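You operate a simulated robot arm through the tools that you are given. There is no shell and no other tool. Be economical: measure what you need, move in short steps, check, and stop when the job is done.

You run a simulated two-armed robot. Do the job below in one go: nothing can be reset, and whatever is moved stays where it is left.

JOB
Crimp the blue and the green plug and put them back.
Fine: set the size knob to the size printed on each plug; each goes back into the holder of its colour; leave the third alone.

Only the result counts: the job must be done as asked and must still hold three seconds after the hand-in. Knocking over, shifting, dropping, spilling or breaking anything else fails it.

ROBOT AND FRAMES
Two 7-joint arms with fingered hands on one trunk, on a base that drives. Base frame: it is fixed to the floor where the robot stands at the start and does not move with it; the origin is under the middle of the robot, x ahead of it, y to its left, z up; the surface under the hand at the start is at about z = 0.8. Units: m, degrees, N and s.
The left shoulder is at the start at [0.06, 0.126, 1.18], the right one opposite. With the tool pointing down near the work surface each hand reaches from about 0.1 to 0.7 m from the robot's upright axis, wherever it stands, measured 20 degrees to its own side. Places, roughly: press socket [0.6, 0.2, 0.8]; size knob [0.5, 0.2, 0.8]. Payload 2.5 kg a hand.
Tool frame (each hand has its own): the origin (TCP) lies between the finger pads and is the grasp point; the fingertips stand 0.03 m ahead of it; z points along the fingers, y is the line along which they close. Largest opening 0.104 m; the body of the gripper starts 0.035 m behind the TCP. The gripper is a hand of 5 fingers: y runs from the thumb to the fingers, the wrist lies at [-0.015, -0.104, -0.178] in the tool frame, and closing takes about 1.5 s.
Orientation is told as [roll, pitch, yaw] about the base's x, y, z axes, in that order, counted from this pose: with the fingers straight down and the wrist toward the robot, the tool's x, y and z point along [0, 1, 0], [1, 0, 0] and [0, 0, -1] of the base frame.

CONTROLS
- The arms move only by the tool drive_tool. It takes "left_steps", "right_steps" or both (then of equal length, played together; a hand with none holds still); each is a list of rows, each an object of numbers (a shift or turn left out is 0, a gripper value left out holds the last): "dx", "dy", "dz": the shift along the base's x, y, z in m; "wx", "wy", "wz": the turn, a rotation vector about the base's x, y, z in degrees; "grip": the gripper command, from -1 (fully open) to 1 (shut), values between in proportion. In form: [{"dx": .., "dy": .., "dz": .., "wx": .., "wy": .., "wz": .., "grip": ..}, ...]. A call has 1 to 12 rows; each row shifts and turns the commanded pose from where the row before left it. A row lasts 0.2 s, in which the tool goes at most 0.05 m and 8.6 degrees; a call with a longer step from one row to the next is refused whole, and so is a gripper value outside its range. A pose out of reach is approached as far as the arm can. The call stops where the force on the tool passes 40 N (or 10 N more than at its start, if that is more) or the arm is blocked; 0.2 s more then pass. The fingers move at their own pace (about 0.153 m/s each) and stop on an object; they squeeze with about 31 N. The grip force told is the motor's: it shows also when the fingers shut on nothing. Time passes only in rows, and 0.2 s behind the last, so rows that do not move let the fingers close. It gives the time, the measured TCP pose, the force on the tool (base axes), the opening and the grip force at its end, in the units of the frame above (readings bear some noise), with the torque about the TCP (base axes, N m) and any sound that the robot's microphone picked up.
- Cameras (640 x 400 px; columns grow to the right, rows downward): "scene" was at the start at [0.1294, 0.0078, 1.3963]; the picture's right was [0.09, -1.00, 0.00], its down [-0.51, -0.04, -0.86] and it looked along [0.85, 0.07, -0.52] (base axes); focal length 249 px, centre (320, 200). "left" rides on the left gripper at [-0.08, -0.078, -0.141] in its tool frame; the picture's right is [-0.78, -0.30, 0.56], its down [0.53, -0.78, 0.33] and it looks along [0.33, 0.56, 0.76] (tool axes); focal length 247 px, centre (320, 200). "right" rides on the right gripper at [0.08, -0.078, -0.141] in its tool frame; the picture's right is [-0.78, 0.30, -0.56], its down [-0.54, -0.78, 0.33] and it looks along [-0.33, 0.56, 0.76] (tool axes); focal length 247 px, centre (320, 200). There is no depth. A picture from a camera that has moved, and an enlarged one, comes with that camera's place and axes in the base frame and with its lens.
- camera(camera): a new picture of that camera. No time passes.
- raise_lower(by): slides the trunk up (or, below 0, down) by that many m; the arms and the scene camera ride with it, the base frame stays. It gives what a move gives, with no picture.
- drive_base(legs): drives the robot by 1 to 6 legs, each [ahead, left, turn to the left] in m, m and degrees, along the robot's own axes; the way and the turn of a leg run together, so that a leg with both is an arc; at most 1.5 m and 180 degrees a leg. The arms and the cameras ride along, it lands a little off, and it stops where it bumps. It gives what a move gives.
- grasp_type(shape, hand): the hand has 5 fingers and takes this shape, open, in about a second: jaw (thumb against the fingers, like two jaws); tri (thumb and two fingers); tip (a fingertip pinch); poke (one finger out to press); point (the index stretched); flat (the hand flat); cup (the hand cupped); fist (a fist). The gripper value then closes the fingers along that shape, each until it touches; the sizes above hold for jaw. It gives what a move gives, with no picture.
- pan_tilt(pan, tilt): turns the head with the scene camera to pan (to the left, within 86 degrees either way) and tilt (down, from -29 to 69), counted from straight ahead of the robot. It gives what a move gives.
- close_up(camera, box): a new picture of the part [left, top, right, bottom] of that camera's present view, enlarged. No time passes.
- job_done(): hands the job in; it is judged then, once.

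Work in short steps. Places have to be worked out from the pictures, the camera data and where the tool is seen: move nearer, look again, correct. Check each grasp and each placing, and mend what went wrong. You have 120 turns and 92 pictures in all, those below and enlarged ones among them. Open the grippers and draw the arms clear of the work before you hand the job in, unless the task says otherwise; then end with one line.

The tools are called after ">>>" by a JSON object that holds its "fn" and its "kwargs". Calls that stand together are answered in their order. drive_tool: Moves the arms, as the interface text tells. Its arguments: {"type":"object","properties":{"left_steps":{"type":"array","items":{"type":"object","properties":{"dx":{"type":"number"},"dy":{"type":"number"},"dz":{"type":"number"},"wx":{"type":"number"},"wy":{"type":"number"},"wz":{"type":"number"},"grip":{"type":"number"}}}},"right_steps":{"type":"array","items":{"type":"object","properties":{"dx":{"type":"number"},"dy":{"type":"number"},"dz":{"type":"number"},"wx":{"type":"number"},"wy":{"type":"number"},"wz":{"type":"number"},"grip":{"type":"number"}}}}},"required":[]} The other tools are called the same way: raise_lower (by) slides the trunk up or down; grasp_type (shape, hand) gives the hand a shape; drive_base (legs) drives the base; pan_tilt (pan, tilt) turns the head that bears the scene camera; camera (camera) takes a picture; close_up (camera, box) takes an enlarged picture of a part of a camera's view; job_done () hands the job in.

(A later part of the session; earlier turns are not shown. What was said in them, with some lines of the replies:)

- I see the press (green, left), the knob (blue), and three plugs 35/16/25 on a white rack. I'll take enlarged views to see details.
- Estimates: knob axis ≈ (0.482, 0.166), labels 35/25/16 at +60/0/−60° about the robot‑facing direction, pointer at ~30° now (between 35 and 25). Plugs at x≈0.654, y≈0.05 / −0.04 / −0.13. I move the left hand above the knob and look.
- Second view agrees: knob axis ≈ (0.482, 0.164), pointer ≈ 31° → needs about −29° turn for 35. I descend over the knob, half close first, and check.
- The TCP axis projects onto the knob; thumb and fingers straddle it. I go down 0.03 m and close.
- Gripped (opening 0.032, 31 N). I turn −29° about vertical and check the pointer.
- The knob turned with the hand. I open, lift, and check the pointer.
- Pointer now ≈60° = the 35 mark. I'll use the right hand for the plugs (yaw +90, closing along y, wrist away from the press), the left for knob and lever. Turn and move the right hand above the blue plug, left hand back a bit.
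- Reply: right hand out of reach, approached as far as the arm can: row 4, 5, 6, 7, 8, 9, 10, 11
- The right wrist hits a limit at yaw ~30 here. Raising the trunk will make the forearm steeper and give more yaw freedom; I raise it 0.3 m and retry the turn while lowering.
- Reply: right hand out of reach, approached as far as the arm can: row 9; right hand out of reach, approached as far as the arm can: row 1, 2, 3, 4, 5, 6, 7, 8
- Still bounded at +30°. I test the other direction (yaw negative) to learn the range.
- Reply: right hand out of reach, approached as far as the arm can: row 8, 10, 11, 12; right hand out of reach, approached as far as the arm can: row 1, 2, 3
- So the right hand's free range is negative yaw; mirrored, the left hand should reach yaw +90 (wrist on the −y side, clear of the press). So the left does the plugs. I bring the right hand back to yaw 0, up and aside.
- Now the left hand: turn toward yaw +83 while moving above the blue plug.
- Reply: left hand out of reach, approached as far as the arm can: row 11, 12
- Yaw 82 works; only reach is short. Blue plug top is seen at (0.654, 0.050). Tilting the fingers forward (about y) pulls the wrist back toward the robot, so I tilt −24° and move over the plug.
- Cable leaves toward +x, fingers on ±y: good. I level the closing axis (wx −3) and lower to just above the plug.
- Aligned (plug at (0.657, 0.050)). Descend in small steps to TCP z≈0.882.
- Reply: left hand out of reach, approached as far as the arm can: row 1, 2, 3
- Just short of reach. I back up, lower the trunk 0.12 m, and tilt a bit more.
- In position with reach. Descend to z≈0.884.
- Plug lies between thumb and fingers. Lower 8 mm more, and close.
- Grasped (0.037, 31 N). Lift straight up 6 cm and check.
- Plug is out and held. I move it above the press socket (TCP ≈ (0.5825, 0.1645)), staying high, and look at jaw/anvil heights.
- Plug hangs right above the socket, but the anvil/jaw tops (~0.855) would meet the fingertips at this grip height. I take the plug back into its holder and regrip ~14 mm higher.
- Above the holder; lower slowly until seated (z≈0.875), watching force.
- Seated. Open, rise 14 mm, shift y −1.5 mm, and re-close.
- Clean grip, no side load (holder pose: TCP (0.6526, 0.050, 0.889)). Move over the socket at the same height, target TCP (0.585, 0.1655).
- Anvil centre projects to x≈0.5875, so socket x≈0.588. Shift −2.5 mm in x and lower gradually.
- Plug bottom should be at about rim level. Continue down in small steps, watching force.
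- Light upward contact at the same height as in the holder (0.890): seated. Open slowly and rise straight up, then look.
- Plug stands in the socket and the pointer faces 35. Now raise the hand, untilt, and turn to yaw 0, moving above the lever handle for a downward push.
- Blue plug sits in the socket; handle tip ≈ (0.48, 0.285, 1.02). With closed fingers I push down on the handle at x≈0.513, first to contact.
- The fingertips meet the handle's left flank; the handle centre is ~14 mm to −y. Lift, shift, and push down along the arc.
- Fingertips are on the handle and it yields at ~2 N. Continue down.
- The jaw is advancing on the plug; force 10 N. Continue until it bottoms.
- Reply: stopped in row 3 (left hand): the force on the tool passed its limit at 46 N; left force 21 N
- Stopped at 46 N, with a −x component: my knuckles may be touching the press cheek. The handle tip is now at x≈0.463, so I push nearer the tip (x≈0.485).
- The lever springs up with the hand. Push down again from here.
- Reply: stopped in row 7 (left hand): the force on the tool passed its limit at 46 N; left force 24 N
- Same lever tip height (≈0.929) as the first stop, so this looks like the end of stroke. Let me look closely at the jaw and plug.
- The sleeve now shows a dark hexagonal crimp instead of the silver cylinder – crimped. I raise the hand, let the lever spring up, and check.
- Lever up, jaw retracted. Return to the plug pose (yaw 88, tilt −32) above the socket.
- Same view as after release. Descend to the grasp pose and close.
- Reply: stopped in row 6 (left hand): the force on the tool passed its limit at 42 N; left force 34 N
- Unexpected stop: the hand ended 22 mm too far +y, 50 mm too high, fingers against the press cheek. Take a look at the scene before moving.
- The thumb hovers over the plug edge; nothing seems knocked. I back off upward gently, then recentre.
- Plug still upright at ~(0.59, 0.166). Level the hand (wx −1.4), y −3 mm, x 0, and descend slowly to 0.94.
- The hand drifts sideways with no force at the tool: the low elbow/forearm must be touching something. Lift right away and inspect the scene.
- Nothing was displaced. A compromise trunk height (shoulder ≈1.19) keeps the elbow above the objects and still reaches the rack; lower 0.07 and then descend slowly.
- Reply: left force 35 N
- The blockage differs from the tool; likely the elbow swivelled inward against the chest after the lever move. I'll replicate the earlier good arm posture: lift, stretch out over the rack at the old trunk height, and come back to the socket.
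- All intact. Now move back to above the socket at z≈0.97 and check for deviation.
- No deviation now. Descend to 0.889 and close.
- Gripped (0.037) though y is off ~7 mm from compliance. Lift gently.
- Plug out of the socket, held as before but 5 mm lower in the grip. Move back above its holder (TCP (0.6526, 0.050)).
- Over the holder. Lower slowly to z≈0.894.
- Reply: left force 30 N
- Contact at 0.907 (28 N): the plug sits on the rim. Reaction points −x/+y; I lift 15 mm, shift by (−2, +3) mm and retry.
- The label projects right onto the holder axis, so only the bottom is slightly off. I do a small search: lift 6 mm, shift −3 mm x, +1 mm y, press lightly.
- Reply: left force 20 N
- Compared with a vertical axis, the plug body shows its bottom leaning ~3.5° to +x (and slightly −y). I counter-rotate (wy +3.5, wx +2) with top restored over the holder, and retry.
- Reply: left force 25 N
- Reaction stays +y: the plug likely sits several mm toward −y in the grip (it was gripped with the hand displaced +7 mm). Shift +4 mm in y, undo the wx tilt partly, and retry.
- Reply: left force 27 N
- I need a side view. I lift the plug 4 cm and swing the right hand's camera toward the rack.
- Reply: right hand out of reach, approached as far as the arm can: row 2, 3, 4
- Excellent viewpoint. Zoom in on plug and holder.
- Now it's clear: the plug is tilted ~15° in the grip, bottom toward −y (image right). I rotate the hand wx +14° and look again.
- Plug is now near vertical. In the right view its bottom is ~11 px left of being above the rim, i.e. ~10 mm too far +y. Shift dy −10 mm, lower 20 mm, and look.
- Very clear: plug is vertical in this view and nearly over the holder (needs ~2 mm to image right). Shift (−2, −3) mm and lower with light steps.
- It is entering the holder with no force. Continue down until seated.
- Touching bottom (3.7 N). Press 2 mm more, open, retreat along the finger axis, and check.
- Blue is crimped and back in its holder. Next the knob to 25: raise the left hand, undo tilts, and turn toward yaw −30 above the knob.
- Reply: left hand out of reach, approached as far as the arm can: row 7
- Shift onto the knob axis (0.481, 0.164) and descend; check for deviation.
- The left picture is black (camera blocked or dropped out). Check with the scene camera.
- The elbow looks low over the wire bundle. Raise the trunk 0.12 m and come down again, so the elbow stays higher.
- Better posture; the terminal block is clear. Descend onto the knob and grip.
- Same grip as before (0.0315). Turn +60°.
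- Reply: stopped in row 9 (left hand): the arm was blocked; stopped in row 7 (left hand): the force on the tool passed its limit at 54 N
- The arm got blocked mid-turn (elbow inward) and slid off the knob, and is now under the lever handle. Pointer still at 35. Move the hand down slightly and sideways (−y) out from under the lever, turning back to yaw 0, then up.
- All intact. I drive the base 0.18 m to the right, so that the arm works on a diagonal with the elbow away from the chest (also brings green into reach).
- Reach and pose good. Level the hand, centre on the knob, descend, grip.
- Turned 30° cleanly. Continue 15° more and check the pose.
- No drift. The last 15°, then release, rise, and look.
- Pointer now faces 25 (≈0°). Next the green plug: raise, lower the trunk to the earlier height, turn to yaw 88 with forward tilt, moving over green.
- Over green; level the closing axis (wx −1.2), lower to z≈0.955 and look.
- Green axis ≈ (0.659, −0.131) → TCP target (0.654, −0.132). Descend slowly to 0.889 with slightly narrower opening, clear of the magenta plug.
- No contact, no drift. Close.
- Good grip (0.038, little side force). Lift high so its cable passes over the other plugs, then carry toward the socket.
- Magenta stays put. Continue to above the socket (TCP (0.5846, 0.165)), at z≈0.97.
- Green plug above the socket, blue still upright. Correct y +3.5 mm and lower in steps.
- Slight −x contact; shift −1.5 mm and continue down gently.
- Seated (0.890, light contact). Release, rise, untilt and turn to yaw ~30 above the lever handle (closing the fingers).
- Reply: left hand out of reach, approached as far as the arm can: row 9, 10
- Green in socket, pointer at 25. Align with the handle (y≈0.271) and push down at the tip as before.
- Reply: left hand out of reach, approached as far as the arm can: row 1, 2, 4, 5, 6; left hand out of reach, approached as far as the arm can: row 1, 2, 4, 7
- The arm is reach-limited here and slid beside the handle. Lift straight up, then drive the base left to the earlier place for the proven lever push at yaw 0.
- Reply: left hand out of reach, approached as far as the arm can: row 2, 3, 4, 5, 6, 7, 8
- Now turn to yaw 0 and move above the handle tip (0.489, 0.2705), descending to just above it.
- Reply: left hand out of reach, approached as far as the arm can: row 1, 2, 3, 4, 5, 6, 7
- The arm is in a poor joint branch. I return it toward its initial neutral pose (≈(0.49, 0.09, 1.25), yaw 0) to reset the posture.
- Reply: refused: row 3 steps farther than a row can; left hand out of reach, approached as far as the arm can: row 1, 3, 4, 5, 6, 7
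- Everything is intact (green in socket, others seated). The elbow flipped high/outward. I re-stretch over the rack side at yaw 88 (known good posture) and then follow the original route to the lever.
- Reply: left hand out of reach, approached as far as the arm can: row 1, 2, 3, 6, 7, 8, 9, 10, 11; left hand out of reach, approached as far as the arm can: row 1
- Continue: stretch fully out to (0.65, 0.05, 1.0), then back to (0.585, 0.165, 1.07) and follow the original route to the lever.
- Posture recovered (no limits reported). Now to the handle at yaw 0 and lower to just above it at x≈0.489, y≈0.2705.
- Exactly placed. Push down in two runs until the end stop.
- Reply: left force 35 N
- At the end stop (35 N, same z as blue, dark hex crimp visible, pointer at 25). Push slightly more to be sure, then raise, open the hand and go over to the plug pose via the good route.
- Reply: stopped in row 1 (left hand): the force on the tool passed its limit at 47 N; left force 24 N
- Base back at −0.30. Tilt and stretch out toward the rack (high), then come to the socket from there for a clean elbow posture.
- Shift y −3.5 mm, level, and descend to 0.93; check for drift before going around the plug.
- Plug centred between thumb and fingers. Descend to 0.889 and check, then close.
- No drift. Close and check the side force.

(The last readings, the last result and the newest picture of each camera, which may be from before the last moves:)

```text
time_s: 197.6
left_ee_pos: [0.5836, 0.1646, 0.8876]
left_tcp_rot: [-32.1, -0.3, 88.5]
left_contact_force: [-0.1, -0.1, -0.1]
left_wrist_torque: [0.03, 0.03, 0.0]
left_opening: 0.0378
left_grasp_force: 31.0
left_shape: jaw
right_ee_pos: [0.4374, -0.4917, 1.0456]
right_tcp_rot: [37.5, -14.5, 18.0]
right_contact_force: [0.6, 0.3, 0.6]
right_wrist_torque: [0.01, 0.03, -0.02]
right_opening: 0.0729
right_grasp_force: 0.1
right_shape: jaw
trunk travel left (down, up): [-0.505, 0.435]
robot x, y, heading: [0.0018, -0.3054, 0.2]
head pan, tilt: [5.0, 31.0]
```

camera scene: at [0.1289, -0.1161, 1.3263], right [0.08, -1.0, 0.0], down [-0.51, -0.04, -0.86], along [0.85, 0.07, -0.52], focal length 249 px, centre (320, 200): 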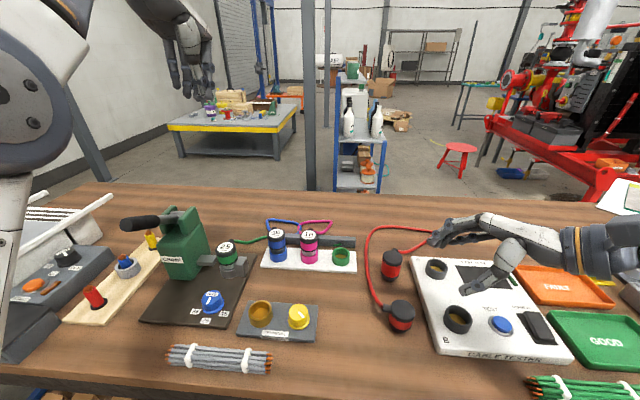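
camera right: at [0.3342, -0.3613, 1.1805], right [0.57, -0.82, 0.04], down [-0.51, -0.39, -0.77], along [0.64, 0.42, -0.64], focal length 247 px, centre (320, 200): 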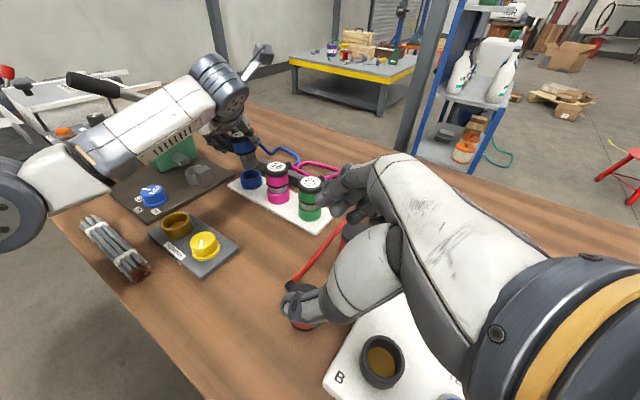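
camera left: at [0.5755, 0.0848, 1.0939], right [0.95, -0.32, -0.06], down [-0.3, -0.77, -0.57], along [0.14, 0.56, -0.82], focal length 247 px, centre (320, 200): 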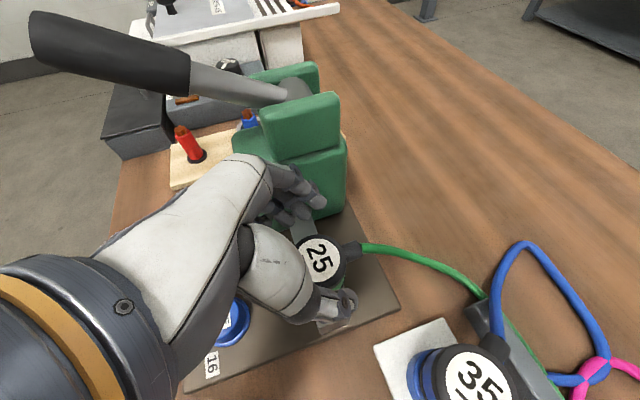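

Clean grip. Lift high and carry back above the green holder (TCP (0.6525, −0.1315)).

>>> {"fn": "drive_tool", "kwargs": {"left_steps": [{"dz": 0.015}, {"dz": 0.02}, {"dz": 0.03}, {"dz": 0.03}, {"dz": 0.035}, {"dy": -0.033}, {"dy": -0.033}, {"dy": -0.033}, {"dy": -0.033}, {"dy": -0.033}, {"dy": -0.033}, {}]}}

>>> {"fn": "drive_tool", "kwargs": {"left_steps": [{"dx": 0.017, "dy": -0.033}, {"dx": 0.017, "dy": -0.033}, {"dx": 0.017, "dy": -0.031}, {"dx": 0.0175}, {"dz": -0.03}, {"dz": -0.025}, {}]}}

>>> {"fn": "camera", "kwargs": {"camera": "right"}}

```text
time_s: 200.2
left_ee_pos: [0.5841, -0.0349, 1.0161]
left_tcp_rot: [-32.2, -0.3, 88.6]
left_contact_force: [1.0, -1.0, -1.7]
left_wrist_torque: [0.0, 0.02, 0.03]
left_opening: 0.0377
left_grasp_force: 31.2
left_shape: jaw
right_ee_pos: [0.438, -0.4905, 1.045]
right_tcp_rot: [37.5, -14.6, 17.9]
right_contact_force: [0.5, -0.1, -0.3]
right_wrist_torque: [0.0, 0.01, 0.01]
right_opening: 0.073
right_grasp_force: 0.1
right_shape: jaw
trunk travel left (down, up): [-0.505, 0.435]
robot x, y, heading: [-0.001, -0.301, -0.0]
head pan, tilt: [5.0, 31.0]
```

```text
time_s: 201.8
left_ee_pos: [0.6547, -0.1329, 0.9614]
left_tcp_rot: [-32.3, -0.3, 88.6]
left_contact_force: [-0.4, 0.1, -2.2]
left_wrist_torque: [0.02, 0.02, -0.01]
left_opening: 0.0376
left_grasp_force: 30.5
left_shape: jaw
right_ee_pos: [0.438, -0.4913, 1.0447]
right_tcp_rot: [37.5, -14.5, 17.9]
right_contact_force: [-0.2, -0.1, 0.2]
right_wrist_torque: [0.02, 0.0, -0.03]
right_opening: 0.073
right_grasp_force: 0.0
right_shape: jaw
trunk travel left (down, up): [-0.505, 0.435]
robot x, y, heading: [-0.0023, -0.3029, 0.1]
head pan, tilt: [5.0, 31.0]
```

```text
3 pictures are left
camera right: at [0.3343, -0.547, 1.1805], right [0.57, -0.82, 0.04], down [-0.51, -0.4, -0.77], along [0.64, 0.42, -0.64], focal length 247 px, centre (320, 200)
```

right: 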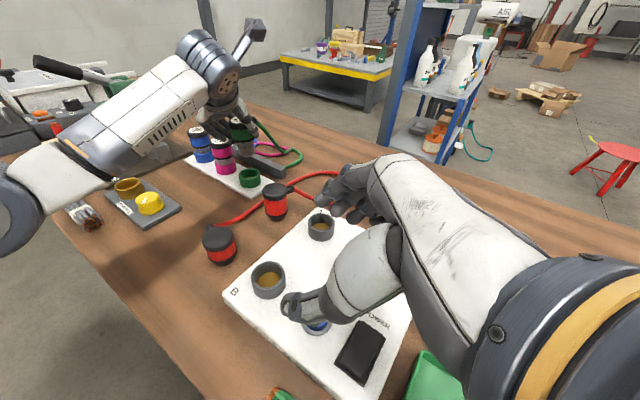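

Plug hangs upright above the green holder; blue and magenta stand. Adjust (−1.5, +1) mm and lower in small steps.

>>> {"fn": "drive_tool", "kwargs": {"left_steps": [{"dx": -0.0015, "dy": 0.001}, {"dz": -0.02}, {"dz": -0.015}, {"dz": -0.008}, {"dz": -0.006}, {"dz": -0.005}, {}]}}

```text
time_s: 203.4
left_ee_pos: [0.6515, -0.131, 0.9077]
left_tcp_rot: [-32.2, -0.3, 88.4]
left_contact_force: [0.7, 0.5, -0.4]
left_wrist_torque: [0.01, -0.01, 0.0]
left_opening: 0.0376
left_grasp_force: 30.8
left_shape: jaw
right_ee_pos: [0.4378, -0.4923, 1.0444]
right_tcp_rot: [37.5, -14.6, 17.9]
right_contact_force: [0.1, 0.3, 0.3]
right_wrist_torque: [0.0, 0.02, 0.01]
right_opening: 0.0729
right_grasp_force: 0.1
right_shape: jaw
trunk travel left (down, up): [-0.505, 0.435]
robot x, y, heading: [-0.0006, -0.3027, -0.3]
head pan, tilt: [5.0, 31.0]
```

>>> {"fn": "drive_tool", "kwargs": {"left_steps": [{"dz": -0.005}, {"dz": -0.005}, {"dz": -0.004}, {"dz": -0.004}, {"dz": -0.002}, {}]}}

```text
time_s: 204.8
left_ee_pos: [0.6523, -0.1294, 0.8882]
left_tcp_rot: [-32.2, -0.4, 88.4]
left_contact_force: [0.0, 0.5, 0.4]
left_wrist_torque: [0.0, 0.02, -0.03]
left_opening: 0.0375
left_grasp_force: 31.2
left_shape: jaw
right_ee_pos: [0.4376, -0.4917, 1.0454]
right_tcp_rot: [37.4, -14.5, 18.0]
right_contact_force: [0.2, 0.0, 0.0]
right_wrist_torque: [-0.01, 0.03, 0.01]
right_opening: 0.0729
right_grasp_force: 0.0
right_shape: jaw
trunk travel left (down, up): [-0.505, 0.435]
robot x, y, heading: [-0.0011, -0.3052, 0.0]
head pan, tilt: [5.0, 31.0]
```

Inside the holder with no rim contact, at seat height. Press 2 mm, open moderately, rise straight up, and check.

>>> {"fn": "drive_tool", "kwargs": {"left_steps": [{"dz": -0.002}, {"grip": 0.2}, {"grip": -0.1}, {"grip": -0.2}, {"grip": -0.2}, {"dz": 0.015}, {"dz": 0.025}, {"dz": 0.035}, {"dz": 0.045}, {"dz": 0.045}, {"dz": 0.03, "dx": -0.02}, {"dx": -0.03, "dz": 0.02}]}}

>>> {"fn": "close_up", "kwargs": {"camera": "right", "box": [150, 90, 320, 220]}}

```text
time_s: 207.4
left_ee_pos: [0.6022, -0.1322, 1.0983]
left_tcp_rot: [-32.2, -0.3, 88.5]
left_contact_force: [0.1, 0.1, 0.6]
left_wrist_torque: [0.0, 0.01, -0.05]
left_opening: 0.062
left_grasp_force: 0.0
left_shape: jaw
right_ee_pos: [0.4372, -0.4903, 1.0453]
right_tcp_rot: [37.5, -14.5, 17.9]
right_contact_force: [-0.8, -0.3, 0.3]
right_wrist_torque: [0.01, -0.01, -0.02]
right_opening: 0.0731
right_grasp_force: 0.2
right_shape: jaw
trunk travel left (down, up): [-0.505, 0.435]
robot x, y, heading: [0.0017, -0.3028, 0.1]
head pan, tilt: [5.0, 31.0]
```

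```text
3.08 times, centred on (235, 155) of right
camera zoom: at [0.3341, -0.5471, 1.1806], right [0.57, -0.82, 0.04], down [-0.51, -0.4, -0.77], along [0.64, 0.42, -0.64], focal length 760 px, centre (582, 338)
```

zoom: 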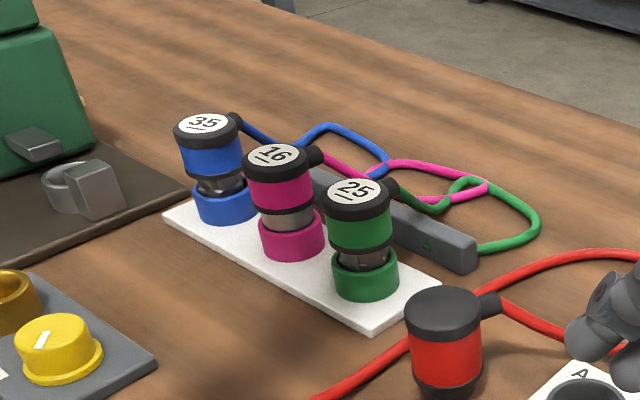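

All three plugs stand in their own holders, blue and green crimped. Open both hands fully and draw both arms up and clear, then a final check.

>>> {"fn": "drive_tool", "kwargs": {"left_steps": [{"dz": 0.04, "grip": -1}, {"dz": 0.04}, {"dz": 0.04, "dx": -0.015}, {"dz": 0.03, "dx": -0.02}, {"dx": -0.02}, {}, {}], "right_steps": [{"dz": 0.03, "grip": -1}, {"dz": 0.03}, {"dz": 0.03}, {"dz": 0.03}, {}, {}, {}]}}

>>> {"fn": "camera", "kwargs": {"camera": "scene"}}

```text
time_s: 209.0
left_ee_pos: [0.5458, -0.1293, 1.2495]
left_tcp_rot: [-32.2, -0.3, 88.5]
left_contact_force: [-0.2, 0.6, 0.9]
left_wrist_torque: [-0.01, 0.0, 0.01]
left_opening: 0.1039
left_grasp_force: 0.0
left_shape: jaw
right_ee_pos: [0.4373, -0.4924, 1.165]
right_tcp_rot: [37.5, -14.5, 17.8]
right_contact_force: [0.7, 0.6, -0.1]
right_wrist_torque: [-0.01, 0.03, 0.01]
right_opening: 0.1039
right_grasp_force: 0.0
right_shape: jaw
trunk travel left (down, up): [-0.505, 0.435]
robot x, y, heading: [0.0019, -0.3042, -0.1]
head pan, tilt: [5.0, 31.0]
```

```text
1 pictures are left
camera scene: at [0.1287, -0.2971, 1.3263], right [0.09, -1.0, 0.0], down [-0.51, -0.04, -0.86], along [0.85, 0.07, -0.52], focal length 249 px, centre (320, 200)
```

scene: 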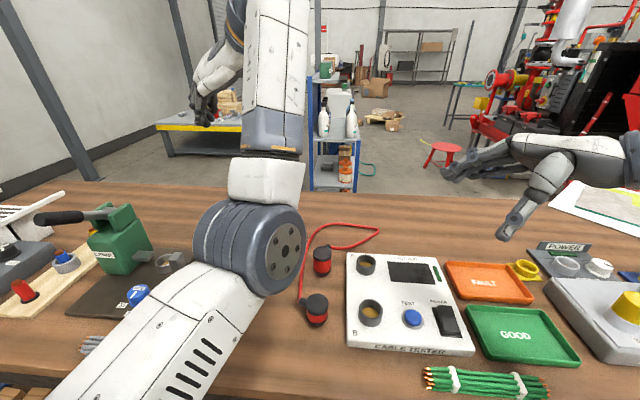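

Both hands are open and clear of the work, the lever is back up, and nothing else has moved. I hand the job in.

>>> {"fn": "job_done", "kwargs": {}}

```text
The job is handed in.
```

I crimped the blue plug at size 35 and the green plug at size 25, put each back in the holder of its own colour, and left the magenta plug alone.
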